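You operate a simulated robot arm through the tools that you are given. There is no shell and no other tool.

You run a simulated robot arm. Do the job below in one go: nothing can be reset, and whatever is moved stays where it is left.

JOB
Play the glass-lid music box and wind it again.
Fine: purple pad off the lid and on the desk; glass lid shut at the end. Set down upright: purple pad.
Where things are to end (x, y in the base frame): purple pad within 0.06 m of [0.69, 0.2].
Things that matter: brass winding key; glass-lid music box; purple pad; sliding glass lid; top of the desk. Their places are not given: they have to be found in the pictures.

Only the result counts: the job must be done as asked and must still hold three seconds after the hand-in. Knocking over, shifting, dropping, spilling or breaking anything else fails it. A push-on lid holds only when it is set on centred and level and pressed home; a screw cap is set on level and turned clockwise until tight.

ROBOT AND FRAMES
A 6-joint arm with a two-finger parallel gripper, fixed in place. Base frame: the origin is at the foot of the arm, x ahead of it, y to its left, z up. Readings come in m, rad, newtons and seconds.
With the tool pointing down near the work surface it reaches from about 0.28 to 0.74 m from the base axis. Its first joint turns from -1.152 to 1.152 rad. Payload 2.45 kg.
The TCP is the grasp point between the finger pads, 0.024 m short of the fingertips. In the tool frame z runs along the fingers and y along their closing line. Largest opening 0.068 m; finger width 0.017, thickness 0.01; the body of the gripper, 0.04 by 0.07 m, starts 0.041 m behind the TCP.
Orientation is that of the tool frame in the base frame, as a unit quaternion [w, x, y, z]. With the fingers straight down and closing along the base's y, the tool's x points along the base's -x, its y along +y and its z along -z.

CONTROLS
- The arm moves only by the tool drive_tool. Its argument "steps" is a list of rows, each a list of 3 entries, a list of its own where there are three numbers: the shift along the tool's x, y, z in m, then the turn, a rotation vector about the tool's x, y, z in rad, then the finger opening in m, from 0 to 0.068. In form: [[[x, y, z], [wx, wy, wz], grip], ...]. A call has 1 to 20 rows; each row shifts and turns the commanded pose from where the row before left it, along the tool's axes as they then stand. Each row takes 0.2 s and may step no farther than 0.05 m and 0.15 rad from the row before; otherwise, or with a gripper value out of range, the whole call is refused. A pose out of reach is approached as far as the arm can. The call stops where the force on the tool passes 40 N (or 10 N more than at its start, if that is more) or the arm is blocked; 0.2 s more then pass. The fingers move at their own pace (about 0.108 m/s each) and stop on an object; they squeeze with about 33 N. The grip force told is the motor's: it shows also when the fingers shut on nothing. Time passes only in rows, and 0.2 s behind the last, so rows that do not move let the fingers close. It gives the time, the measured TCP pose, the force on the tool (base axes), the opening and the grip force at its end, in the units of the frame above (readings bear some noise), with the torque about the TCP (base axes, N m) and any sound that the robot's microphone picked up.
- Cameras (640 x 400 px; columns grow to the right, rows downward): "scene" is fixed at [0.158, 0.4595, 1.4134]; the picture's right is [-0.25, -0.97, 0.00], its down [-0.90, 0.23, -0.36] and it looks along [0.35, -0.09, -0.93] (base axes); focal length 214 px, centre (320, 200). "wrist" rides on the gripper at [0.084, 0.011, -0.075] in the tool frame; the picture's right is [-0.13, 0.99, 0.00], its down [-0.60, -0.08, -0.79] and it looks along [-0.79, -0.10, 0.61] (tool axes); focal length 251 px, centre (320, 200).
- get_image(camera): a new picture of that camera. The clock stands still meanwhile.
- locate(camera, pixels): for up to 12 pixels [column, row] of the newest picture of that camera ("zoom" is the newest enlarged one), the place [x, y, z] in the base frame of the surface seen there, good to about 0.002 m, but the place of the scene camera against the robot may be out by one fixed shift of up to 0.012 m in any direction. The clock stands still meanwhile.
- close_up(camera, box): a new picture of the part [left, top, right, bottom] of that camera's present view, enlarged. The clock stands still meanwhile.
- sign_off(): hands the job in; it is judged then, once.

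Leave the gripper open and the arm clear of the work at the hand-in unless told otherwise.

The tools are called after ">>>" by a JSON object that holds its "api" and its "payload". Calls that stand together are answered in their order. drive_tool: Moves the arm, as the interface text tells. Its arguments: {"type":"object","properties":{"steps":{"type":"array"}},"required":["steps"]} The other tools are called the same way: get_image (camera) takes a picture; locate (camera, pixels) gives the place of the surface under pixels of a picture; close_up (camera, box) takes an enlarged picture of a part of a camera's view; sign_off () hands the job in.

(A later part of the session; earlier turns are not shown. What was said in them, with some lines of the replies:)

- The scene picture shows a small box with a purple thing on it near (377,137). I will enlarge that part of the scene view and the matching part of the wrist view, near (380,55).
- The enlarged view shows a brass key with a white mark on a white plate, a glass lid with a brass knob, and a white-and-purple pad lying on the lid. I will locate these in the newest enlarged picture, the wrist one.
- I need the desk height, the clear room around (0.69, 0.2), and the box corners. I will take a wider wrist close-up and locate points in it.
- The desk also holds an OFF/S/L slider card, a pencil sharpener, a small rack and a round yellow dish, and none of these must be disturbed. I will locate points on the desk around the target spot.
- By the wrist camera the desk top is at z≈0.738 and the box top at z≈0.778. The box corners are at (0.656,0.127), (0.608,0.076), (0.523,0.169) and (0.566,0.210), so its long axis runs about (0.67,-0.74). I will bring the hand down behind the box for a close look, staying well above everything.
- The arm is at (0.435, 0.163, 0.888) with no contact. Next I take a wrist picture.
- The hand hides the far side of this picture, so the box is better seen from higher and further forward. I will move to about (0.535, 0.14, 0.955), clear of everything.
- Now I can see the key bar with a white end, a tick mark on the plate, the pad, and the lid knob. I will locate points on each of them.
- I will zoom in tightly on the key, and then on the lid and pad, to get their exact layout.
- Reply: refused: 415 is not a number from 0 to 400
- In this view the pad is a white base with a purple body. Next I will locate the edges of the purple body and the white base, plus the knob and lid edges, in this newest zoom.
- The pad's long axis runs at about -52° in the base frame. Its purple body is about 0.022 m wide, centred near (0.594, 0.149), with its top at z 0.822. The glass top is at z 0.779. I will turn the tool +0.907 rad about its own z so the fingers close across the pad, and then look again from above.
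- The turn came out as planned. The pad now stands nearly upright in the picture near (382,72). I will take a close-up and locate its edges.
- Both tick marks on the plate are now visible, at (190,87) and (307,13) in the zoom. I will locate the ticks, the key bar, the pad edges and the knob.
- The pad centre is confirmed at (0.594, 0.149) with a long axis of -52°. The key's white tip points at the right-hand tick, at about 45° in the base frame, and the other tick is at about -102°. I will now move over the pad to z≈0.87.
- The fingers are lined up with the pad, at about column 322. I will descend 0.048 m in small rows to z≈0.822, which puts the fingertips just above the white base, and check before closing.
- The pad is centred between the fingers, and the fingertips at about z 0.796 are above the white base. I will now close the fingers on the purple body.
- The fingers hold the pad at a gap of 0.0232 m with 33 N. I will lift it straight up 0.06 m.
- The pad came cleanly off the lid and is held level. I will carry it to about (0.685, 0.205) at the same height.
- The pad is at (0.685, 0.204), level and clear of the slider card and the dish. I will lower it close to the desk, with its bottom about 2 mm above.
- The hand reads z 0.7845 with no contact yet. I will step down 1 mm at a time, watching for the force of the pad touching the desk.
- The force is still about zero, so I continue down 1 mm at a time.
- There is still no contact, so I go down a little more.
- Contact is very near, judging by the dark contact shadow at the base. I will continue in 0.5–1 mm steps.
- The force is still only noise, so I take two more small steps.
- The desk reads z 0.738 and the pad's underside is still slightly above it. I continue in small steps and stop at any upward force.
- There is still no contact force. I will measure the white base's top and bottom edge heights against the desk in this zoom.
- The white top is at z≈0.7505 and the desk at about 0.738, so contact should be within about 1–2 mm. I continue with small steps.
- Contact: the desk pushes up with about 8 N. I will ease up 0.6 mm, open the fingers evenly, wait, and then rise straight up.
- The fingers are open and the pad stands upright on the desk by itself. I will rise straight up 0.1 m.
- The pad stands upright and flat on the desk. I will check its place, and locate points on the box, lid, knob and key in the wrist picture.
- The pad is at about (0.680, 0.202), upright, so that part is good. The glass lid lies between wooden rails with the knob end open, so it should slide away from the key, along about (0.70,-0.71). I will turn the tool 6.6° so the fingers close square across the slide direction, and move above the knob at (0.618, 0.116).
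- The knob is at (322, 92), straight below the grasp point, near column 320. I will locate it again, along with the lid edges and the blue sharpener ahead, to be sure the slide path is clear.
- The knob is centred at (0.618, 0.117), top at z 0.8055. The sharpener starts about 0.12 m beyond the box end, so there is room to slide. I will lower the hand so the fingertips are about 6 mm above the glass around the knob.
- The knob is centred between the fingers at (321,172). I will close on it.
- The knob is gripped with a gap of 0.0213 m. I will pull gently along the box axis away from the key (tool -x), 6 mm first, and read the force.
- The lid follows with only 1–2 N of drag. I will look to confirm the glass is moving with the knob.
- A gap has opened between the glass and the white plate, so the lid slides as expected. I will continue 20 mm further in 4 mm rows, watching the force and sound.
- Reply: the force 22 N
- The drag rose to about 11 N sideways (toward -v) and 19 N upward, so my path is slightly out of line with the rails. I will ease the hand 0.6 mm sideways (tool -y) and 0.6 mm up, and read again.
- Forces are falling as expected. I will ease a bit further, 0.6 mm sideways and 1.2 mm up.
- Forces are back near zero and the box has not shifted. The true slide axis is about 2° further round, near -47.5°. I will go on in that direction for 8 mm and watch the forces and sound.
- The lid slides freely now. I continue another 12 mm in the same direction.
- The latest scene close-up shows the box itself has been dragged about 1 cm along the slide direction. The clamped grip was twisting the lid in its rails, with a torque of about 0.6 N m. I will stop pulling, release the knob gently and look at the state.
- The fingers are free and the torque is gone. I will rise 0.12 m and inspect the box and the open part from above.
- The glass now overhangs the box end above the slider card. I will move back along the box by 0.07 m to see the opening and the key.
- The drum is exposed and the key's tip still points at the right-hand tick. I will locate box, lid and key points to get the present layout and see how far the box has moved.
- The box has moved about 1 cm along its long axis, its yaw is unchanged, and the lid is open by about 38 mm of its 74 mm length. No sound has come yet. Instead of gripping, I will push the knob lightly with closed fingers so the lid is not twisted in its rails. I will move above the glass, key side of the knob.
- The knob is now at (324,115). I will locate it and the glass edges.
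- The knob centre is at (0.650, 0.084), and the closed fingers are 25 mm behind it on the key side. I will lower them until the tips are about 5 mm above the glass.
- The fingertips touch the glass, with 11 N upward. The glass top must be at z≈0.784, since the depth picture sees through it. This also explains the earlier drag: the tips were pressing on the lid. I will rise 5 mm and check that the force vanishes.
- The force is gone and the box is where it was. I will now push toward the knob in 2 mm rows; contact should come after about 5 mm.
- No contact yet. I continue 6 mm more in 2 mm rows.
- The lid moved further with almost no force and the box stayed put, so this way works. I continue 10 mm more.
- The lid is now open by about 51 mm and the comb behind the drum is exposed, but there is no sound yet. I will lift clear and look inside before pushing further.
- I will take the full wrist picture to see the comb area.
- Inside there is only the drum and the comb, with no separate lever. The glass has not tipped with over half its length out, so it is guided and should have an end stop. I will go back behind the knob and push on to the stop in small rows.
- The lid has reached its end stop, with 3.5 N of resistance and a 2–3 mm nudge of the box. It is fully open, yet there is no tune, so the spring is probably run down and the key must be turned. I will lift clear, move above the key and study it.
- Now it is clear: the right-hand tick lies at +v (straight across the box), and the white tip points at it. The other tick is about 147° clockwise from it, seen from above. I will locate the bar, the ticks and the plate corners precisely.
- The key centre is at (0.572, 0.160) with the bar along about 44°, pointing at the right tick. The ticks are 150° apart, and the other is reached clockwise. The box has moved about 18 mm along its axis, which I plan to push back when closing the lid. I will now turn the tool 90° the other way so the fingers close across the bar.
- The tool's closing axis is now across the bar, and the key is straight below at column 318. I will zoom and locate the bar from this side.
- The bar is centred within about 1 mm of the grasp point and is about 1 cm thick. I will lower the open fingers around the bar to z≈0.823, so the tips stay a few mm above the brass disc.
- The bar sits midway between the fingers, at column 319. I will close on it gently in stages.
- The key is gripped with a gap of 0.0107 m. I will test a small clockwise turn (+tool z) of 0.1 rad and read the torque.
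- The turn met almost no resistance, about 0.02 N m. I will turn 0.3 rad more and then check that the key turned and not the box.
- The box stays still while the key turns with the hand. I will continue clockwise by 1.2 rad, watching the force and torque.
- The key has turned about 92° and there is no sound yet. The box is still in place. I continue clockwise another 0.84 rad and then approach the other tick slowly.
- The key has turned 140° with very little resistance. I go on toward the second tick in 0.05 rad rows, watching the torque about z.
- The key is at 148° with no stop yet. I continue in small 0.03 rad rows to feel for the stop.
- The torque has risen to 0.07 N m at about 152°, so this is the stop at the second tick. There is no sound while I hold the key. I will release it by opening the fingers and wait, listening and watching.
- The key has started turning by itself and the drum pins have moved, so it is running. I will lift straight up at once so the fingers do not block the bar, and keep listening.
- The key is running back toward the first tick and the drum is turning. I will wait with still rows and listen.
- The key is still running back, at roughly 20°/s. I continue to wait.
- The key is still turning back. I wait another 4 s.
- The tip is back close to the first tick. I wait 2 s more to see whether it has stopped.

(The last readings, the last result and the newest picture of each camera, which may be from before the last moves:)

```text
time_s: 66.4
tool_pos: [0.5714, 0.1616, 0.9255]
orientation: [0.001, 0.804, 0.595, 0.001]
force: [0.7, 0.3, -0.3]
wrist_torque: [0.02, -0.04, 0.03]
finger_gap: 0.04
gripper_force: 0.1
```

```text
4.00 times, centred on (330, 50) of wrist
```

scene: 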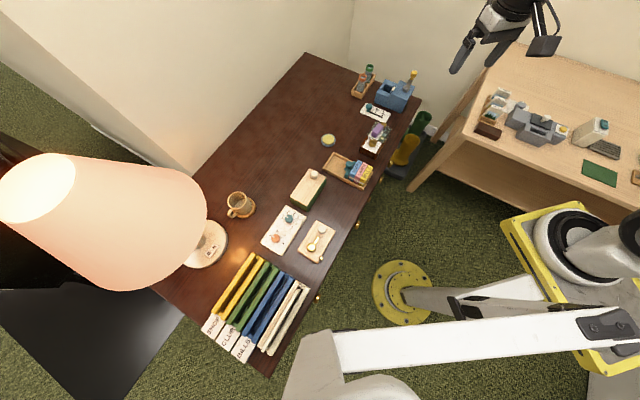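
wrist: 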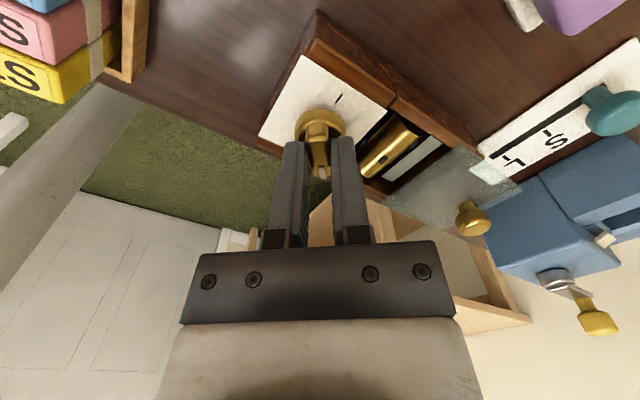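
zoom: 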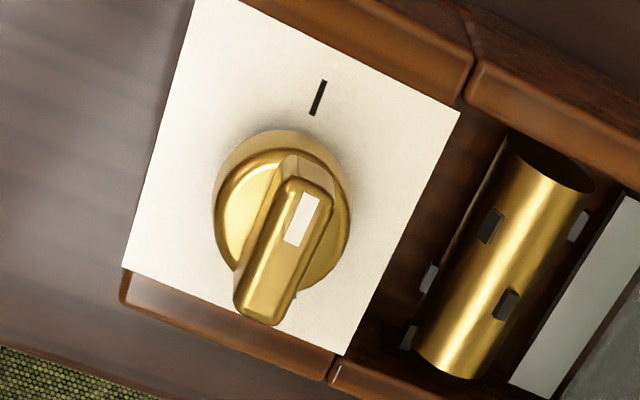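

The key has run all the way back to the first tick and stopped. The drum turned throughout with the lid open, so this was the box playing from wound to run down. Next I will shut the lid and wind the key again. I turn the tool back 62° so the closed fingers face along the slide, and go up a little.

>>> {"api": "drive_tool", "payload": {"steps": [[[0, 0, -0.03], [0, 0, -0.135], 0.04], [[0, 0, 0], [0, 0, -0.135], 0.02], [[0, 0, 0], [0, 0, -0.135], 0.0], [[0, 0, 0], [0, 0, -0.135], 0.0], [[0, 0, 0], [0, 0, -0.135], 0.0], [[0, 0, 0], [0, 0, -0.135], 0.0], [[0, 0, 0], [0, 0, -0.135], 0.0], [[0, 0, 0], [0, 0, -0.135], 0.0], [[0, 0, 0], [0, 0, 0], 0.0]]}}

>>> {"api": "get_image", "payload": {"camera": "wrist"}}

```text
time_s: 68.4
tool_pos: [0.5709, 0.1613, 0.9542]
orientation: [0.0, 0.384, 0.923, 0.001]
force: [0.2, -0.1, -0.2]
wrist_torque: [0.0, 0.02, -0.01]
finger_gap: 0.0
gripper_force: 23.7
```

```text
taken
```

wrist: 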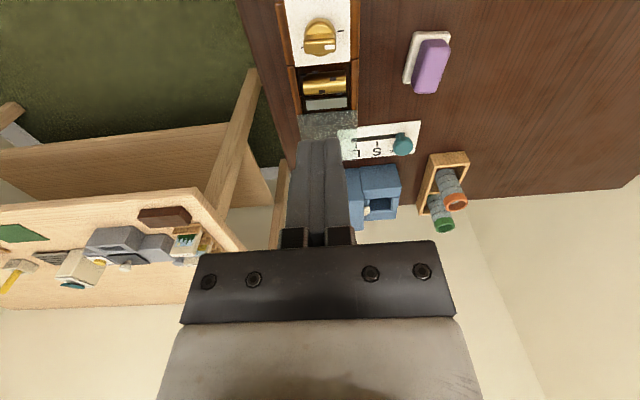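

The fingers hide the knob from here. I will move 0.12 m forward along the slide direction at this height and look again.

>>> {"api": "drive_tool", "payload": {"steps": [[[-0.04, 0, 0], [0, 0, 0], 0.0], [[-0.04, 0, 0], [0, 0, 0], 0.0], [[-0.04, 0, 0], [0, 0, 0], 0.0], [[0, 0, 0], [0, 0, 0], 0.0]]}}

>>> {"api": "get_image", "payload": {"camera": "wrist"}}

>>> {"api": "close_up", "payload": {"camera": "scene", "box": [340, 70, 440, 150]}}

```text
time_s: 69.4
tool_pos: [0.6559, 0.0741, 0.9544]
orientation: [0.0, 0.384, 0.923, 0.0]
force: [0.4, -0.7, -0.9]
wrist_torque: [0.0, 0.01, 0.0]
finger_gap: 0.0001
gripper_force: 23.2
```

```text
taken
```

wrist: 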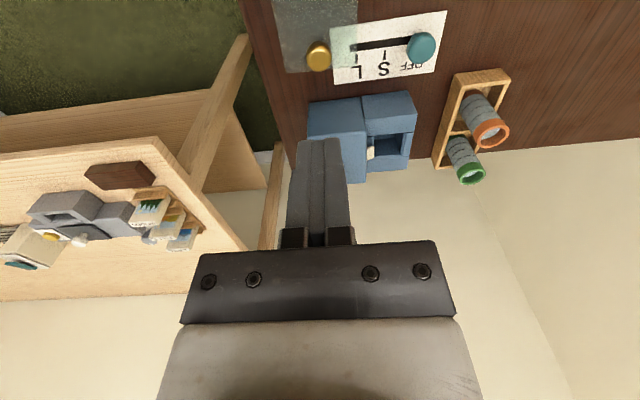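

```text
5.00 times, centred on (390, 110) of scene
```

zoom: 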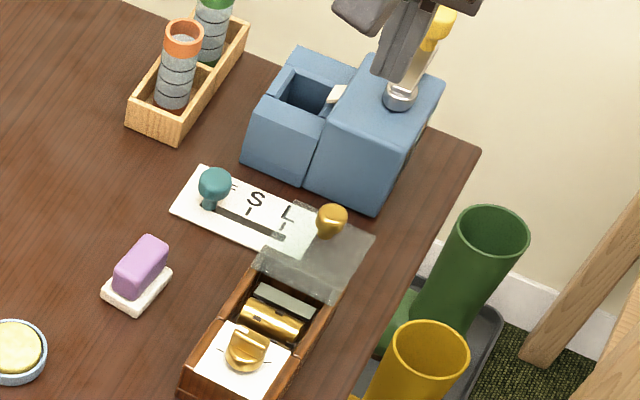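

The sharpener's front face is near the knob, so I must measure the room between them. I will locate the knob, the sharpener's front top edge and its crank.

>>> {"api": "locate", "payload": {"camera": "wrist", "pixels": [[318, 55], [309, 57], [328, 55], [312, 108], [340, 104], [362, 100], [385, 97], [330, 125], [309, 130], [330, 97], [350, 130], [357, 70]]}}

>>> {"api": "locate", "payload": {"camera": "zoom", "pixels": [[331, 213], [320, 155], [308, 190], [380, 212], [350, 200], [365, 100], [400, 95], [400, 60], [435, 35], [420, 70], [440, 90], [345, 185]]}}

```text
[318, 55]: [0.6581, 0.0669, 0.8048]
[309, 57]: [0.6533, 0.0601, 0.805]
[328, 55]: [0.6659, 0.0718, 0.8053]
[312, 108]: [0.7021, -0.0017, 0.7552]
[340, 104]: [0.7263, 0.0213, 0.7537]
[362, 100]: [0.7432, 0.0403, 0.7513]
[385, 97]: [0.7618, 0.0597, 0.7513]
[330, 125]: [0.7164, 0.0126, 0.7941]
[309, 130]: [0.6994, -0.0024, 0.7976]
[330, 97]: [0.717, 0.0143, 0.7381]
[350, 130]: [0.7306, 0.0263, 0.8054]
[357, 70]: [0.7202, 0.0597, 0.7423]
```

```text
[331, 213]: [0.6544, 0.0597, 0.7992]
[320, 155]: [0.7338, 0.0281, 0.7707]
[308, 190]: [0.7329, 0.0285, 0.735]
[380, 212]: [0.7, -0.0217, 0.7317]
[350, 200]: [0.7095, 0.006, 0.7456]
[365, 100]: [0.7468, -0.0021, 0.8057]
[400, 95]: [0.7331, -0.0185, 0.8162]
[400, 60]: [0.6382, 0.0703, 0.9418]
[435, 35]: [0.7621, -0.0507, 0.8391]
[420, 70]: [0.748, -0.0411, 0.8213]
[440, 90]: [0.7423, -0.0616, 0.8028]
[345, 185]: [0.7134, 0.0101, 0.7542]
```

The sharpener's front face is about 78 mm beyond the knob along the slide. That leaves enough room to stand the closed fingers 27 mm beyond the knob. I will move there at height and then come down.

>>> {"api": "drive_tool", "payload": {"steps": [[[-0.0351, -0.0028, 0], [0, 0, 0], 0.0], [[0, 0, 0.045], [0, 0, 0], 0.0], [[0, 0, 0.035], [0, 0, 0], 0.0], [[0, 0, 0], [0, 0, 0], 0.0]]}}

>>> {"api": "get_image", "payload": {"camera": "wrist"}}

>>> {"api": "close_up", "payload": {"camera": "scene", "box": [340, 70, 440, 150]}}

```text
time_s: 70.4
tool_pos: [0.6782, 0.0473, 0.8723]
orientation: [0.0, 0.384, 0.923, 0.001]
force: [-0.2, 0.1, -0.1]
wrist_torque: [-0.01, 0.0, 0.02]
finger_gap: 0.0001
gripper_force: 23.5
```

```text
taken
```

wrist: 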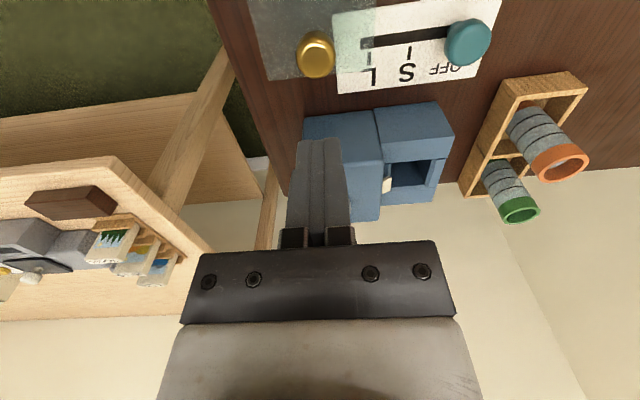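

```text
5.00 times, centred on (390, 110) of scene
```

zoom: 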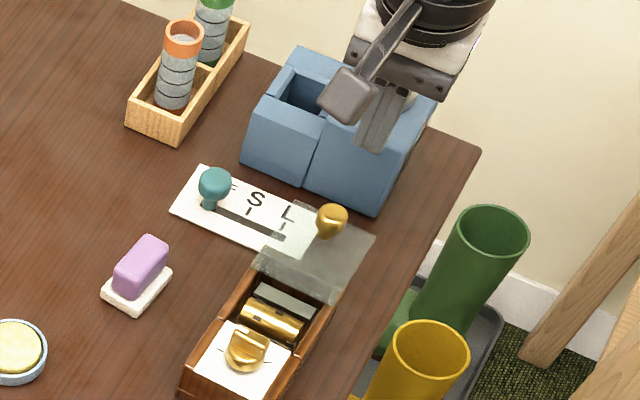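

The way down is clear. I lower the remaining 0.0595 m to put the tips a few mm above glass height on the far side of the knob.

>>> {"api": "drive_tool", "payload": {"steps": [[[0, 0, 0.03], [0, 0, 0], 0.0], [[0, 0, 0.02], [0, 0, 0], 0.0], [[0, 0, 0.0095], [0, 0, 0], 0.0], [[0, 0, 0], [0, 0, 0], 0.0]]}}

>>> {"api": "get_image", "payload": {"camera": "wrist"}}

```text
time_s: 71.4
tool_pos: [0.6792, 0.0484, 0.8136]
orientation: [0.0, 0.385, 0.923, 0.001]
force: [-0.4, 0.7, 0.4]
wrist_torque: [-0.02, -0.02, 0.03]
finger_gap: 0.0
gripper_force: 23.1
```

```text
taken
```

wrist: 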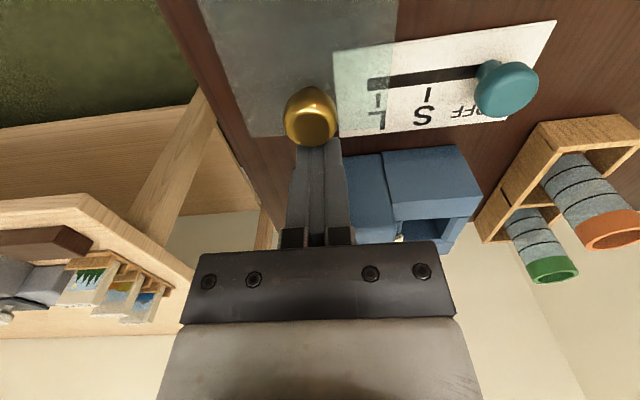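

The fingers are aligned with the knob, with no contact yet. I will now push the knob back toward the key (tool +x) in 3 mm rows, watching the force.

>>> {"api": "drive_tool", "payload": {"steps": [[[0.003, 0, 0], [0, 0, 0], 0.0], [[0.003, 0, 0], [0, 0, 0], 0.0], [[0.003, 0, 0], [0, 0, 0], 0.0], [[0.003, 0, 0], [0, 0, 0], 0.0], [[0.003, 0, 0], [0, 0, 0], 0.0], [[0.003, 0, 0], [0, 0, 0], 0.0]]}}

>>> {"api": "close_up", "payload": {"camera": "scene", "box": [340, 100, 420, 170]}}

```text
time_s: 72.8
tool_pos: [0.667, 0.061, 0.8132]
orientation: [0.0, 0.385, 0.923, 0.001]
force: [0.5, -0.6, 0.5]
wrist_torque: [-0.03, 0.02, 0.0]
finger_gap: 0.0
gripper_force: 23.4
```

```text
5.71 times, centred on (380, 135) of scene
```

zoom: 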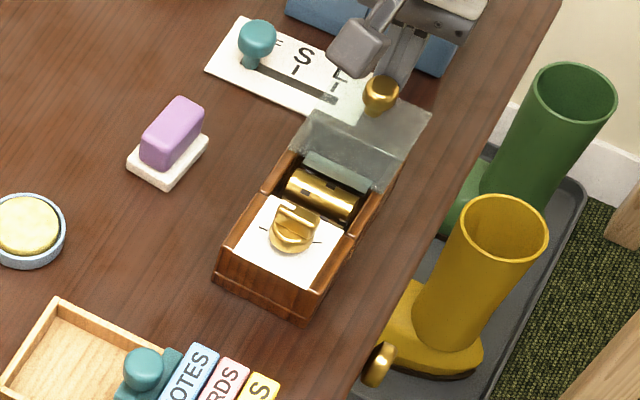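

The lid is sliding shut with negligible force and the box stays still. I continue 30 mm.

>>> {"api": "drive_tool", "payload": {"steps": [[[0.003, 0, 0], [0, 0, 0], 0.0], [[0.003, 0, 0], [0, 0, 0], 0.0], [[0.003, 0, 0], [0, 0, 0], 0.0], [[0.003, 0, 0], [0, 0, 0], 0.0], [[0.003, 0, 0], [0, 0, 0], 0.0], [[0.003, 0, 0], [0, 0, 0], 0.0], [[0.003, 0, 0], [0, 0, 0], 0.0], [[0.003, 0, 0], [0, 0, 0], 0.0], [[0.003, 0, 0], [0, 0, 0], 0.0], [[0.003, 0, 0], [0, 0, 0], 0.0]]}}

>>> {"api": "close_up", "payload": {"camera": "scene", "box": [340, 100, 420, 170]}}

>>> {"api": "get_image", "payload": {"camera": "wrist"}}

```text
time_s: 75.0
tool_pos: [0.6455, 0.0823, 0.8147]
orientation: [0.001, 0.384, 0.923, 0.001]
force: [-0.2, 0.1, 0.7]
wrist_torque: [-0.03, 0.0, -0.03]
finger_gap: 0.0001
gripper_force: 24.2
```

```text
5.71 times, centred on (380, 135) of scene
```

zoom: 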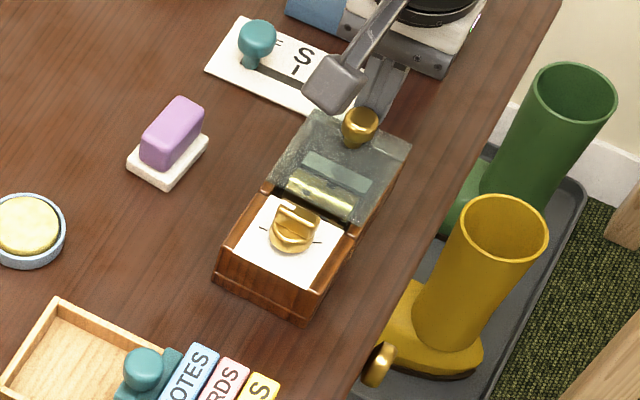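

```text
taken
```

wrist: 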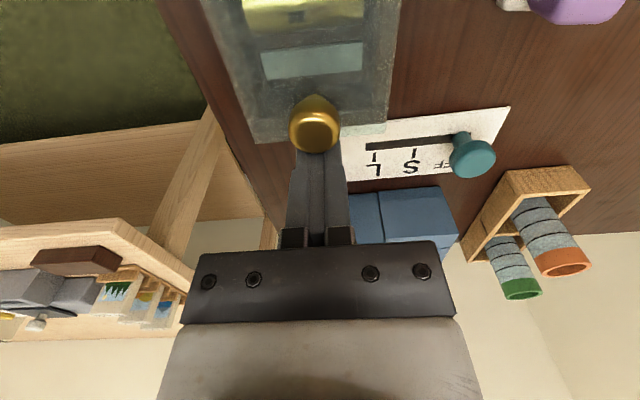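

The lid is nearly shut and the box has not moved. I continue 12 mm in 2 mm rows to reach the closed stop.

>>> {"api": "drive_tool", "payload": {"steps": [[[0.002, 0, 0], [0, 0, 0], 0.0], [[0.002, 0, 0], [0, 0, 0], 0.0], [[0.002, 0, 0], [0, 0, 0], 0.0], [[0.002, 0, 0], [0, 0, 0], 0.0], [[0.002, 0, 0], [0, 0, 0], 0.0], [[0.002, 0, 0], [0, 0, 0], 0.0]]}}

>>> {"api": "close_up", "payload": {"camera": "scene", "box": [340, 100, 420, 170]}}

```text
time_s: 76.4
tool_pos: [0.6355, 0.0913, 0.8128]
orientation: [0.0, 0.385, 0.923, 0.0]
force: [3.0, -2.1, 2.0]
wrist_torque: [-0.06, 0.0, 0.0]
finger_gap: 0.0001
gripper_force: 23.7
```

```text
5.71 times, centred on (380, 135) of scene
```

zoom: 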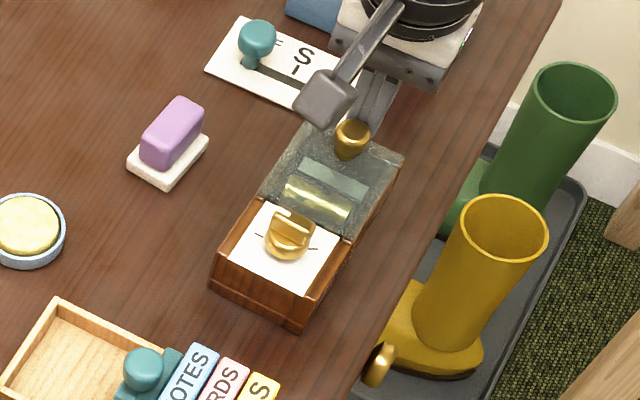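

The lid is shut against its stop, with 3.6 N, and further pushing moves the whole box gently back toward where it stood. The original place is about 11 mm further. I will push it back another 10 mm in 2 mm rows and check the yaw.

>>> {"api": "drive_tool", "payload": {"steps": [[[0.002, 0, 0], [0, 0, 0], 0.0], [[0.002, 0, 0], [0, 0, 0], 0.0], [[0.002, 0, 0], [0, 0, 0], 0.0], [[0.002, 0, 0], [0, 0, 0], 0.0], [[0.002, 0, 0], [0, 0, 0], 0.0]]}}

>>> {"api": "close_up", "payload": {"camera": "scene", "box": [340, 100, 420, 170]}}

```text
time_s: 77.6
tool_pos: [0.6299, 0.0981, 0.815]
orientation: [0.0, 0.384, 0.923, 0.001]
force: [1.9, -2.9, 0.6]
wrist_torque: [0.03, -0.04, -0.01]
finger_gap: 0.0001
gripper_force: 23.0
```

```text
5.71 times, centred on (380, 135) of scene
```

zoom: 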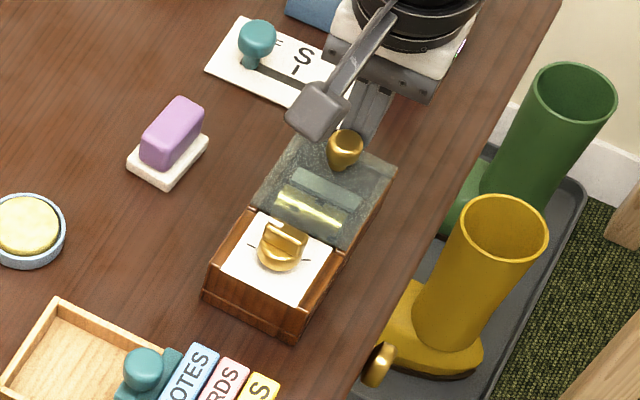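

The box corners are now at (202,298) and (295,342) in the zoom, practically as in the first picture. I will back the fingers off 6 mm, rise and move above the key to wind it.

>>> {"api": "drive_tool", "payload": {"steps": [[[-0.006, 0, 0], [0, 0, 0], 0.0], [[0, 0, -0.04], [0, 0, 0], 0.0], [[0, 0, -0.045], [0, 0, 0], 0.02], [[0, 0, -0.045], [0, 0, 0], 0.04], [[0.045, 0, 0], [0, 0, 0], 0.04], [[0.045, 0, 0], [0, 0, 0], 0.04], [[0, 0, 0], [0, 0, 0], 0.04]]}}

>>> {"api": "get_image", "payload": {"camera": "wrist"}}

>>> {"api": "close_up", "payload": {"camera": "wrist", "box": [250, 0, 410, 100]}}

```text
time_s: 79.2
tool_pos: [0.5686, 0.1587, 0.944]
orientation: [0.0, 0.385, 0.923, 0.001]
force: [0.3, 0.2, 0.2]
wrist_torque: [0.01, 0.02, 0.0]
finger_gap: 0.0399
gripper_force: 0.1
```

```text
taken
```

wrist: 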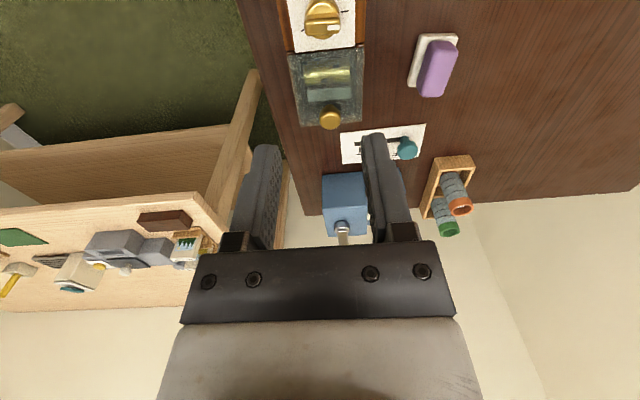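

```text
4.00 times, centred on (330, 50) of wrist
```

zoom: 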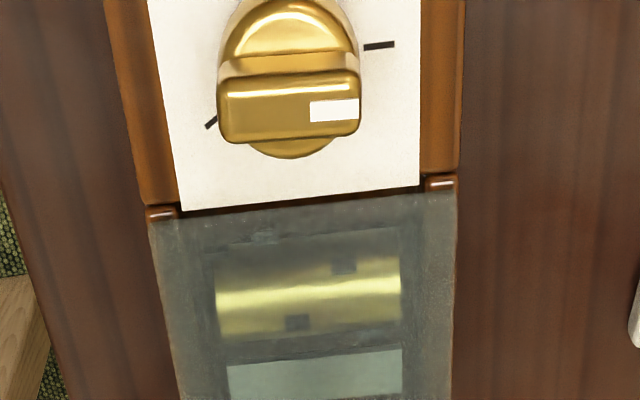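

The lid looks shut, with the same thin line at the plate as in the first pictures. I will check the knob-to-key distance, which was about 0.081 m at the start, and locate the key for gripping.

>>> {"api": "locate", "payload": {"camera": "wrist", "pixels": [[331, 118], [320, 119], [341, 118], [322, 27], [305, 30], [338, 27], [345, 11], [303, 30], [357, 45], [294, 51], [288, 56], [364, 48]]}}

>>> {"api": "locate", "payload": {"camera": "zoom", "pixels": [[290, 105], [225, 115], [355, 95], [290, 85], [290, 130], [380, 45], [210, 122], [182, 208], [418, 185], [150, 228], [453, 195], [160, 213]]}}

```text
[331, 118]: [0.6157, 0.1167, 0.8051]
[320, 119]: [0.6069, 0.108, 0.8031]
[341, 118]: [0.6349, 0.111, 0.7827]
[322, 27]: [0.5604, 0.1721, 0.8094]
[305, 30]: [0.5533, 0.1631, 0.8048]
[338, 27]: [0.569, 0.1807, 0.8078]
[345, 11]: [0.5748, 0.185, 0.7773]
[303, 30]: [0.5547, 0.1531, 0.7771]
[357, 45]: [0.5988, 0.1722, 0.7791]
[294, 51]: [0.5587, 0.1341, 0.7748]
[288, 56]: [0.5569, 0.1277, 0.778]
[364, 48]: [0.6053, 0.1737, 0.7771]
```

```text
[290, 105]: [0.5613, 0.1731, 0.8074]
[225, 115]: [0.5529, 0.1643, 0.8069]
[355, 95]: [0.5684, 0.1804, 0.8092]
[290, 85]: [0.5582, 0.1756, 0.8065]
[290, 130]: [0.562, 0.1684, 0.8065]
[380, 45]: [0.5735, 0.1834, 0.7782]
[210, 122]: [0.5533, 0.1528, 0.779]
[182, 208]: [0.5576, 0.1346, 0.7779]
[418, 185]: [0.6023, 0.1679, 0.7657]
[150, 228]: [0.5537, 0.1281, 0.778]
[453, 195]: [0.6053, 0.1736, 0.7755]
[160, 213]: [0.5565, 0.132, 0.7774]
```

The key is at (0.5605, 0.172) and the knob at (0.6165, 0.116), 0.079–0.080 m apart. So the lid is shut and the box is back in its first place. I will turn the tool 90° again so the fingers close across the key bar, and move over the key.

>>> {"api": "drive_tool", "payload": {"steps": [[[0, 0, 0], [0, 0, -0.143], 0.04], [[0, 0, 0], [0, 0, -0.143], 0.04], [[0, 0, 0], [0, 0, -0.143], 0.04], [[0, 0, 0], [0, 0, -0.143], 0.04], [[0, 0, 0], [0, 0, -0.143], 0.04], [[0, 0, 0], [0, 0, -0.143], 0.04], [[0, 0, 0], [0, 0, -0.143], 0.04], [[0, 0, 0], [0, 0, -0.143], 0.04], [[0, 0, 0], [0, 0, -0.143], 0.04], [[0, 0, 0], [0, 0, -0.143], 0.04], [[0, 0, 0], [0, 0, -0.143], 0.04], [[-0.004, 0.0151, 0], [0, 0, 0], 0.04], [[0, 0, 0], [0, 0, 0], 0.04]]}}

>>> {"api": "get_image", "payload": {"camera": "wrist"}}

>>> {"api": "close_up", "payload": {"camera": "wrist", "box": [260, 0, 380, 75]}}

```text
time_s: 82.0
tool_pos: [0.5622, 0.1722, 0.9439]
orientation: [0.001, -0.383, 0.924, 0.0]
force: [0.6, 0.9, -0.9]
wrist_torque: [0.01, -0.02, -0.01]
finger_gap: 0.04
gripper_force: 0.0
```

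```text
taken
```

wrist: 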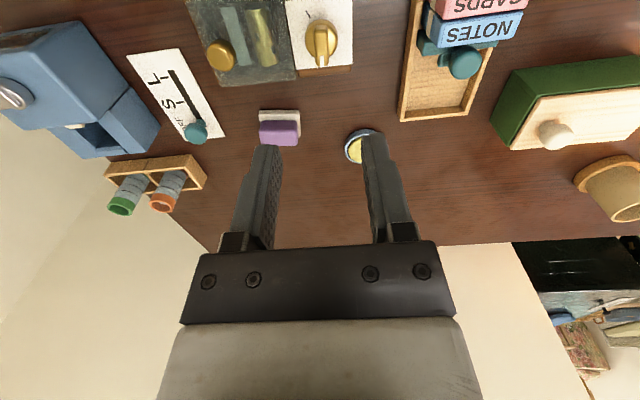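

```text
5.33 times, centred on (320, 38) of wrist
```

zoom: 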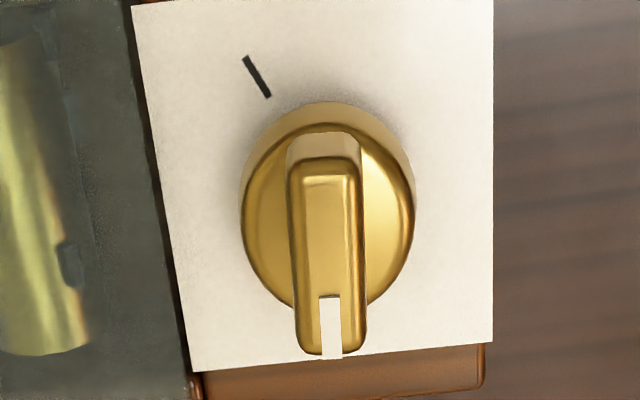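

The bar is below the grasp point but looks turned a few degrees from the tool axis. I will measure its direction from points on its centre line and edges.

>>> {"api": "locate", "payload": {"camera": "zoom", "pixels": [[326, 185], [330, 335], [300, 200], [303, 330], [352, 200], [357, 330], [327, 220], [329, 290], [140, 20], [190, 360], [488, 20], [488, 335]]}}

```text
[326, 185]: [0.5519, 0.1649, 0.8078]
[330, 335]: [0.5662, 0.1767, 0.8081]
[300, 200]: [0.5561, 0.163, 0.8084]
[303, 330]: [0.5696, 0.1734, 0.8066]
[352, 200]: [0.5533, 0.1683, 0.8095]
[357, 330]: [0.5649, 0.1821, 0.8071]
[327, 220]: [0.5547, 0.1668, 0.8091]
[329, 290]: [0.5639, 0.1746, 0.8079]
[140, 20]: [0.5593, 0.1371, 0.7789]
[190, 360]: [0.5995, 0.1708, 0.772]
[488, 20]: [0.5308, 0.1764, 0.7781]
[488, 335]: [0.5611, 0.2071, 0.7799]
```

The bar lies at about 41°, so I will turn the tool 0.07 rad clockwise to match, shift 1.3 mm, and lower around the bar to z≈0.823.

>>> {"api": "drive_tool", "payload": {"steps": [[[0.0013, 0.0003, 0], [0, 0, 0.07], 0.04], [[0, 0, 0.04], [0, 0, 0], 0.04], [[0, 0, 0.04], [0, 0, 0], 0.04], [[0, 0, 0.03], [0, 0, 0], 0.04], [[0, 0, 0.011], [0, 0, 0], 0.04], [[0, 0, 0], [0, 0, 0], 0.04]]}}

>>> {"api": "close_up", "payload": {"camera": "wrist", "box": [220, 80, 420, 205]}}

```text
time_s: 83.4
tool_pos: [0.5622, 0.17, 0.8241]
orientation: [0.0, -0.35, 0.937, 0.001]
force: [0.5, 0.2, -0.3]
wrist_torque: [-0.02, -0.01, 0.0]
finger_gap: 0.0399
gripper_force: 0.1
```

```text
3.20 times, centred on (320, 142) of wrist
```

zoom: 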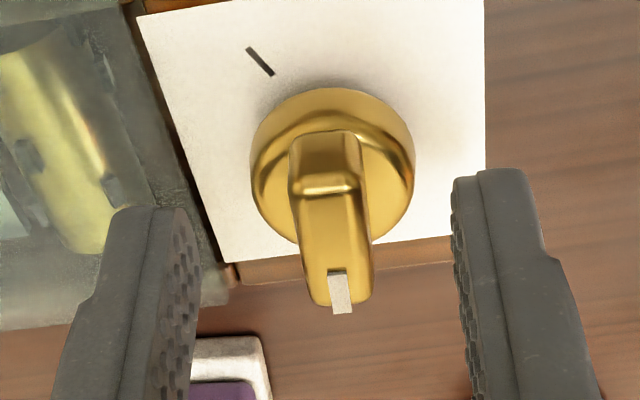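

The bar is midway between the fingers. I will close on it in stages.

>>> {"api": "drive_tool", "payload": {"steps": [[[0, 0, 0], [0, 0, 0], 0.018], [[0, 0, 0], [0, 0, 0], 0.012], [[0, 0, 0], [0, 0, 0], 0.0], [[0, 0, 0], [0, 0, 0], 0.0]]}}

```text
time_s: 84.4
tool_pos: [0.5616, 0.1716, 0.8239]
orientation: [0.002, -0.349, 0.937, -0.001]
force: [-2.0, 1.8, -0.2]
wrist_torque: [-0.09, 0.16, 0.01]
finger_gap: 0.0108
gripper_force: 31.1
```

The bar is gripped with a gap of 0.0108 m. I will turn clockwise 1.2 rad first, in 0.12 rad rows, and then the same again.

>>> {"api": "drive_tool", "payload": {"steps": [[[0, 0, 0], [0, 0, 0.12], 0.0], [[0, 0, 0], [0, 0, 0.12], 0.0], [[0, 0, 0], [0, 0, 0.12], 0.0], [[0, 0, 0], [0, 0, 0.12], 0.0], [[0, 0, 0], [0, 0, 0.12], 0.0], [[0, 0, 0], [0, 0, 0.12], 0.0], [[0, 0, 0], [0, 0, 0.12], 0.0], [[0, 0, 0], [0, 0, 0.12], 0.0], [[0, 0, 0], [0, 0, 0.12], 0.0], [[0, 0, 0], [0, 0, 0.12], 0.0], [[0, 0, 0], [0, 0, 0], 0.0]]}}

>>> {"api": "close_up", "payload": {"camera": "scene", "box": [340, 100, 420, 170]}}

```text
time_s: 86.8
tool_pos: [0.5608, 0.1714, 0.8246]
orientation: [0.002, 0.242, 0.97, 0.0]
force: [7.0, -3.7, 12.9]
wrist_torque: [-0.48, -0.88, 0.0]
finger_gap: 0.0106
gripper_force: 31.4
```

```text
5.71 times, centred on (380, 135) of scene
```

zoom: 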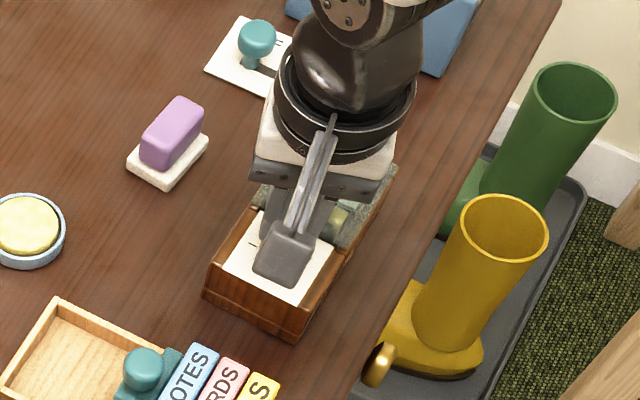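

The key has turned about 69° and the box has not moved, but there is some side load: 8 N sideways, 13 N up, and about 1 N m. I will ease the hand 0.6 mm along the push and 1.2 mm up to relieve it before going on.

>>> {"api": "drive_tool", "payload": {"steps": [[[-0.0006, 0, -0.0012], [0, 0, 0], 0.0], [[0, 0, 0], [0, 0, 0], 0.0]]}}

```text
time_s: 87.4
tool_pos: [0.56, 0.1705, 0.8238]
orientation: [0.0, 0.242, 0.97, 0.0]
force: [4.1, 2.5, 5.4]
wrist_torque: [-0.19, -0.58, -0.03]
finger_gap: 0.0108
gripper_force: 31.6
```

Loads have dropped to about 5 N. I continue clockwise 0.6 rad in smaller rows and check.

>>> {"api": "drive_tool", "payload": {"steps": [[[0, 0, 0], [0, 0, 0.1], 0.0], [[0, 0, 0], [0, 0, 0.1], 0.0], [[0, 0, 0], [0, 0, 0.1], 0.0], [[0, 0, 0], [0, 0, 0.1], 0.0], [[0, 0, 0], [0, 0, 0.1], 0.0], [[0, 0, 0], [0, 0, 0.1], 0.0], [[0, 0, 0], [0, 0, 0], 0.0]]}}

>>> {"api": "close_up", "payload": {"camera": "scene", "box": [340, 100, 420, 170]}}

```text
time_s: 89.0
tool_pos: [0.5614, 0.1699, 0.8233]
orientation: [-0.001, 0.518, 0.855, 0.0]
force: [-4.3, 0.0, 3.9]
wrist_torque: [0.06, 0.12, 0.0]
finger_gap: 0.0106
gripper_force: 32.1
```

```text
5.71 times, centred on (380, 135) of scene
```

zoom: 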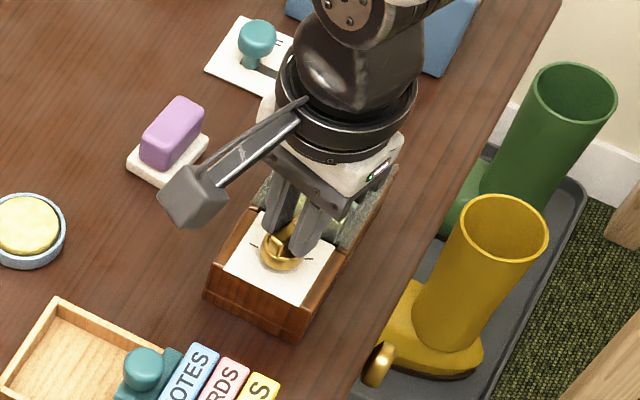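

The key is at about 107° and the box is still. I continue 0.6 rad more.

>>> {"api": "drive_tool", "payload": {"steps": [[[0, 0, 0], [0, 0, 0.1], 0.0], [[0, 0, 0], [0, 0, 0.1], 0.0], [[0, 0, 0], [0, 0, 0.1], 0.0], [[0, 0, 0], [0, 0, 0.1], 0.0], [[0, 0, 0], [0, 0, 0.1], 0.0], [[0, 0, 0], [0, 0, 0.1], 0.0], [[0, 0, 0], [0, 0, 0], 0.0]]}}

>>> {"api": "close_up", "payload": {"camera": "wrist", "box": [220, 60, 420, 185]}}

```text
time_s: 90.6
tool_pos: [0.5614, 0.169, 0.8235]
orientation: [0.0, 0.748, 0.663, 0.0]
force: [-0.1, -1.1, 0.4]
wrist_torque: [0.13, -0.01, 0.03]
finger_gap: 0.0102
gripper_force: 32.1
```

```text
3.20 times, centred on (320, 122) of wrist
```

zoom: 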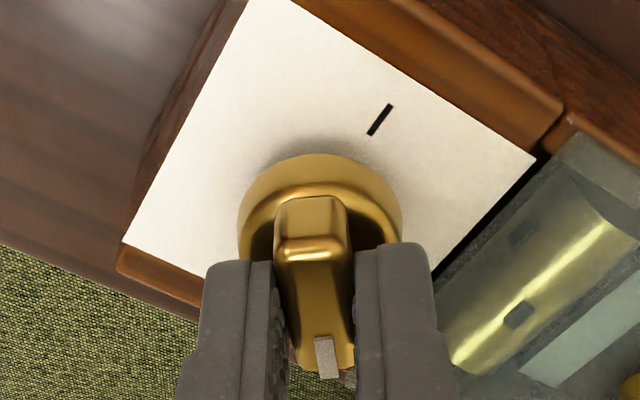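

The key is at about 140°, and the second tick shows just beside the white tip at (350,378). I approach the stop in 0.04 rad rows.

>>> {"api": "drive_tool", "payload": {"steps": [[[0, 0, 0], [0, 0, 0.04], 0.0], [[0, 0, 0], [0, 0, 0.04], 0.0], [[0, 0, 0], [0, 0, 0.04], 0.0], [[0, 0, 0], [0, 0, 0], 0.0]]}}

>>> {"api": "close_up", "payload": {"camera": "wrist", "box": [220, 60, 420, 185]}}

```text
time_s: 91.6
tool_pos: [0.5609, 0.1697, 0.8235]
orientation: [0.0, 0.786, 0.618, 0.0]
force: [-2.0, 1.7, 0.1]
wrist_torque: [-0.04, 0.08, 0.02]
finger_gap: 0.0108
gripper_force: 31.4
```

```text
3.20 times, centred on (320, 122) of wrist
```

zoom: 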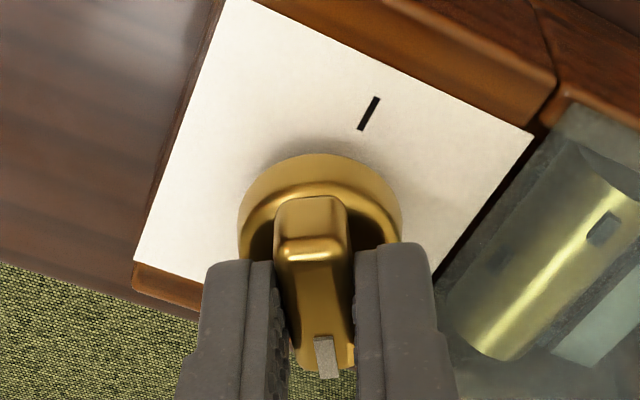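

There is no stop torque yet. I turn two more 0.03 rad rows.

>>> {"api": "drive_tool", "payload": {"steps": [[[0, 0, 0], [0, 0, 0.03], 0.0], [[0, 0, 0], [0, 0, 0.03], 0.0], [[0, 0, 0], [0, 0, 0], 0.0]]}}

>>> {"api": "close_up", "payload": {"camera": "scene", "box": [340, 100, 420, 170]}}

>>> {"api": "close_up", "payload": {"camera": "wrist", "box": [220, 60, 420, 185]}}

```text
time_s: 92.4
tool_pos: [0.5625, 0.1695, 0.8236]
orientation: [-0.001, 0.804, 0.595, 0.0]
force: [1.0, -0.2, -0.5]
wrist_torque: [0.12, -0.03, 0.03]
finger_gap: 0.0106
gripper_force: 31.2
```

```text
5.71 times, centred on (380, 135) of scene
```

zoom: 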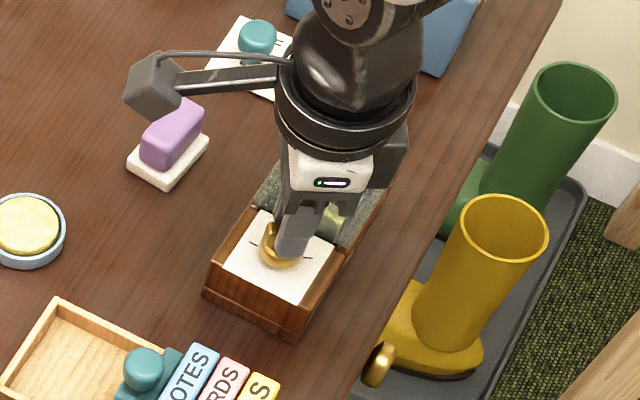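

```text
3.20 times, centred on (320, 122) of wrist
```

zoom: 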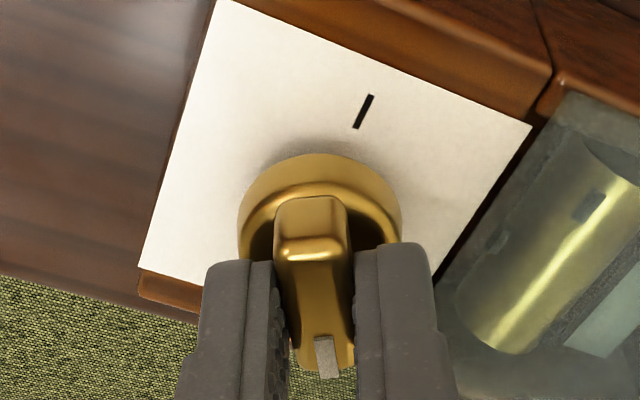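

The torque is 0.03 N m. I try one more 0.03 rad to feel the stop.

>>> {"api": "drive_tool", "payload": {"steps": [[[0, 0, 0], [0, 0, 0.03], 0.0], [[0, 0, 0], [0, 0, 0], 0.0]]}}

>>> {"api": "close_up", "payload": {"camera": "wrist", "box": [220, 60, 420, 185]}}

```text
time_s: 93.0
tool_pos: [0.5633, 0.1708, 0.8241]
orientation: [0.0, 0.813, 0.582, 0.001]
force: [1.3, 1.0, 0.5]
wrist_torque: [-0.04, 0.0, 0.09]
finger_gap: 0.0106
gripper_force: 31.5
```

```text
3.20 times, centred on (320, 122) of wrist
```

zoom: 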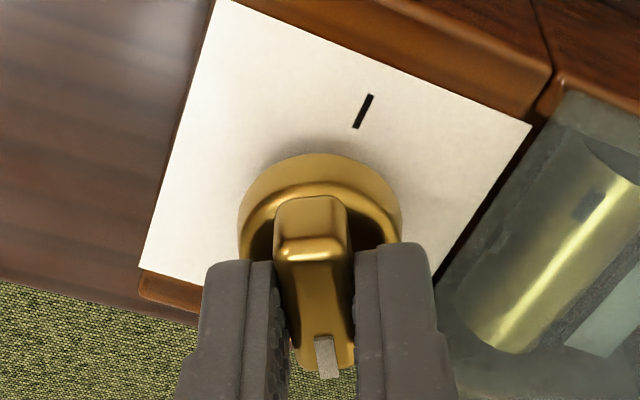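

The picture relative to the plate did not change and the torque rose to 0.09 N m, so the key is at its stop, fully wound. I will release and rise, then watch whether it holds with the lid shut.

>>> {"api": "drive_tool", "payload": {"steps": [[[0, 0, 0], [0, 0, 0], 0.025], [[0, 0, 0], [0, 0, 0], 0.04], [[0, 0, -0.03], [0, 0, 0], 0.04], [[0, 0, -0.035], [0, 0, 0], 0.04], [[0, 0, -0.035], [0, 0, 0], 0.04], [[0, 0, 0], [0, 0, 0], 0.04]]}}

>>> {"api": "close_up", "payload": {"camera": "wrist", "box": [250, 0, 410, 100]}}

```text
time_s: 94.4
tool_pos: [0.5603, 0.1695, 0.9237]
orientation: [0.0, 0.812, 0.583, 0.0]
force: [0.0, -0.8, -0.2]
wrist_torque: [-0.02, 0.0, 0.04]
finger_gap: 0.04
gripper_force: 0.1
```

```text
4.00 times, centred on (330, 50) of wrist
```

zoom: 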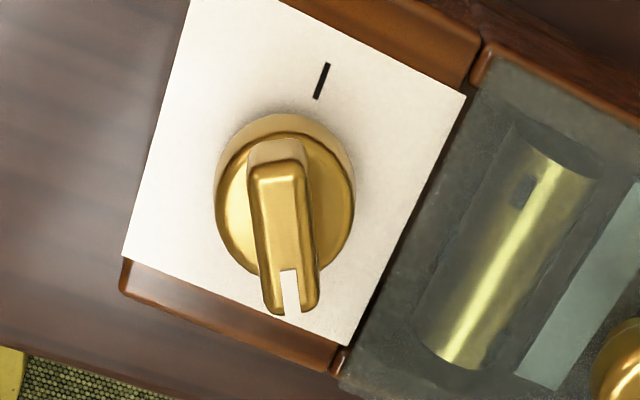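

The key points at the second tick, about (290,300) in this zoom. I wait 3 s and compare.

>>> {"api": "drive_tool", "payload": {"steps": [[[0, 0, 0], [0, 0, 0], 0.04], [[0, 0, 0], [0, 0, 0], 0.04], [[0, 0, 0], [0, 0, 0], 0.04], [[0, 0, 0], [0, 0, 0], 0.04], [[0, 0, 0], [0, 0, 0], 0.04], [[0, 0, 0], [0, 0, 0], 0.04], [[0, 0, 0], [0, 0, 0], 0.04], [[0, 0, 0], [0, 0, 0], 0.04], [[0, 0, 0], [0, 0, 0], 0.04], [[0, 0, 0], [0, 0, 0], 0.04], [[0, 0, 0], [0, 0, 0], 0.04], [[0, 0, 0], [0, 0, 0], 0.04], [[0, 0, 0], [0, 0, 0], 0.04], [[0, 0, 0], [0, 0, 0], 0.04], [[0, 0, 0], [0, 0, 0], 0.04]]}}

>>> {"api": "close_up", "payload": {"camera": "wrist", "box": [250, 0, 410, 100]}}

```text
time_s: 97.6
tool_pos: [0.5612, 0.1705, 0.9233]
orientation: [0.001, 0.812, 0.584, 0.002]
force: [-1.4, -0.7, 1.0]
wrist_torque: [-0.03, -0.01, -0.03]
finger_gap: 0.0398
gripper_force: 0.1
```

```text
4.00 times, centred on (330, 50) of wrist
```

zoom: 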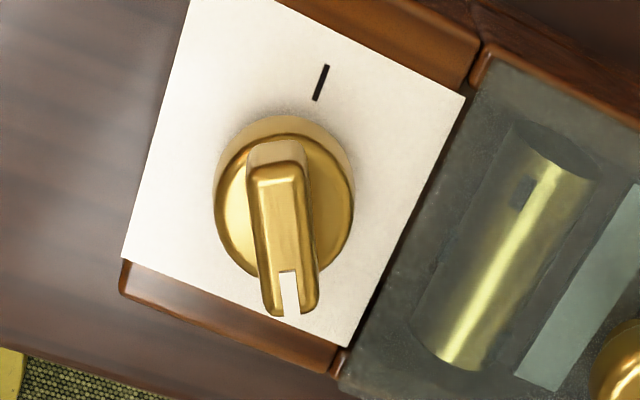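

The key holds at the second tick with the lid shut, so the shut lid brakes it and it stays wound. I will open the gripper fully, withdraw up and away, and then check everything in the pictures.

>>> {"api": "drive_tool", "payload": {"steps": [[[0, 0, -0.04], [0, 0, 0], 0.068], [[0, 0, -0.045], [0, 0, 0], 0.068], [[0, 0, -0.045], [0, 0, 0], 0.068], [[-0.01, -0.04, 0], [0, 0, 0], 0.068], [[-0.01, -0.04, 0], [0, 0, 0], 0.068], [[-0.01, -0.04, 0], [0, 0, 0], 0.068], [[0, 0, 0], [0, 0, 0], 0.068]]}}

>>> {"api": "get_image", "payload": {"camera": "scene"}}

>>> {"api": "close_up", "payload": {"camera": "scene", "box": [340, 100, 420, 170]}}

```text
time_s: 99.2
tool_pos: [0.4366, 0.1811, 1.0537]
orientation: [0.0, 0.812, 0.583, 0.001]
force: [1.1, 0.1, -0.6]
wrist_torque: [0.0, 0.02, -0.02]
finger_gap: 0.0681
gripper_force: 0.0
```

```text
taken
```

scene: 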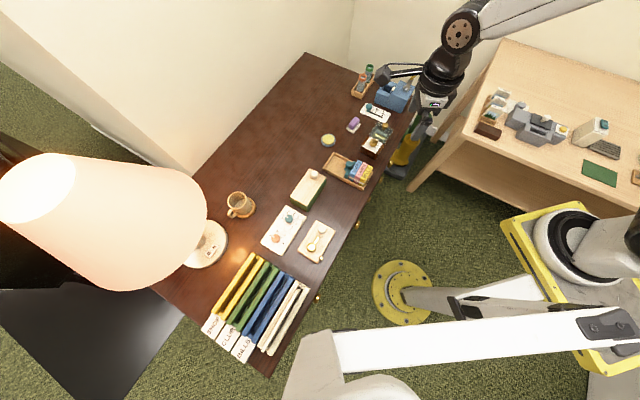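

```text
5.71 times, centred on (380, 135) of scene
```

zoom: 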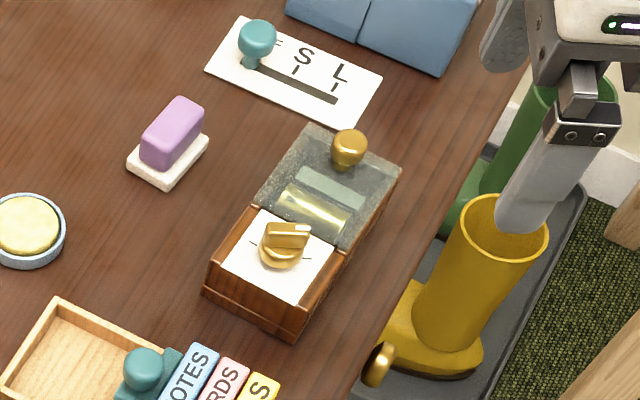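

The pad stands upright on the desk, the lid is shut, the box is within a few mm of its first place, and the slider, dish and tray look untouched. I will take one tighter look at the box and locate the pad before handing in.

>>> {"api": "close_up", "payload": {"camera": "scene", "box": [360, 115, 400, 165]}}

>>> {"api": "locate", "payload": {"camera": "scene", "pixels": [[353, 124], [351, 127], [370, 121], [362, 150], [376, 159], [394, 129], [379, 126], [375, 146]]}}

>>> {"api": "get_image", "payload": {"camera": "wrist"}}

```text
8.00 times, centred on (380, 140) of scene
```

zoom: 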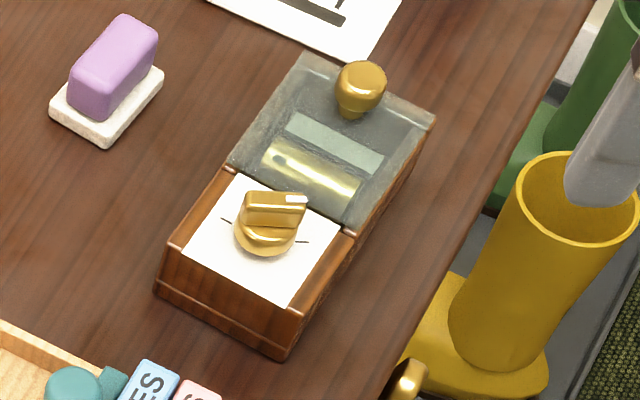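

```text
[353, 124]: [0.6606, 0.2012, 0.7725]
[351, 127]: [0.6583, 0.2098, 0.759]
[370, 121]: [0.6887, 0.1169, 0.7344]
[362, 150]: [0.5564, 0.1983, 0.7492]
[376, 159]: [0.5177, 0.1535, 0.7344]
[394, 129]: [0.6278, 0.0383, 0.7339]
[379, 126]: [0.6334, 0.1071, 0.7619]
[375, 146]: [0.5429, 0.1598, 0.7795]
```

```text
taken
```

wrist: 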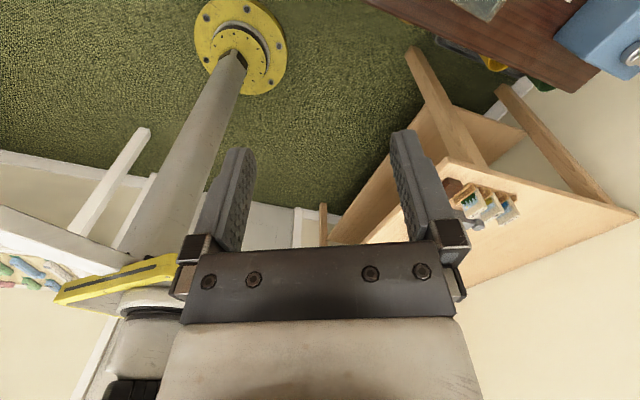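

The close-up shows the key's white tip still at the wound tick and the glass lid shut against the plate. The pad is upright near (0.68, 0.20), well within 0.06 m of the target. The gripper is open and the arm is clear, so I hand the job in.

>>> {"api": "sign_off", "payload": {}}

```text
The job is handed in.
```

I handed the job in with the music box played once and wound again. I never heard a tune: the microphone reported no sound at any point, so I'm judging "played" by what I saw.

- **Playing:** The key was run down at the start, and opening the lid did nothing. I wound the key 150° to its second mark with the lid fully open. It then ran all the way back over about 10 s with the drum turning.
- **Rewinding:** I shut the lid and wound the key to its stop again. With the lid shut it stayed there: it had not moved after 3 s, and it was still at the mark in the last picture.
- **Purple pad:** It stands upright on the desk at about (0.68, 0.20), roughly 1 cm from the target.
- **Box position:** My first pull on the lid dragged the box about 18 mm. I pushed it back when shutting the lid, so the key is within about 2 mm of where it was. The box is still turned about 3–4°, with its knob end about 8 mm off.

The slider card, the yellow dish and the tray looked unmoved in the last pictures. The gripper is open and the arm is clear.
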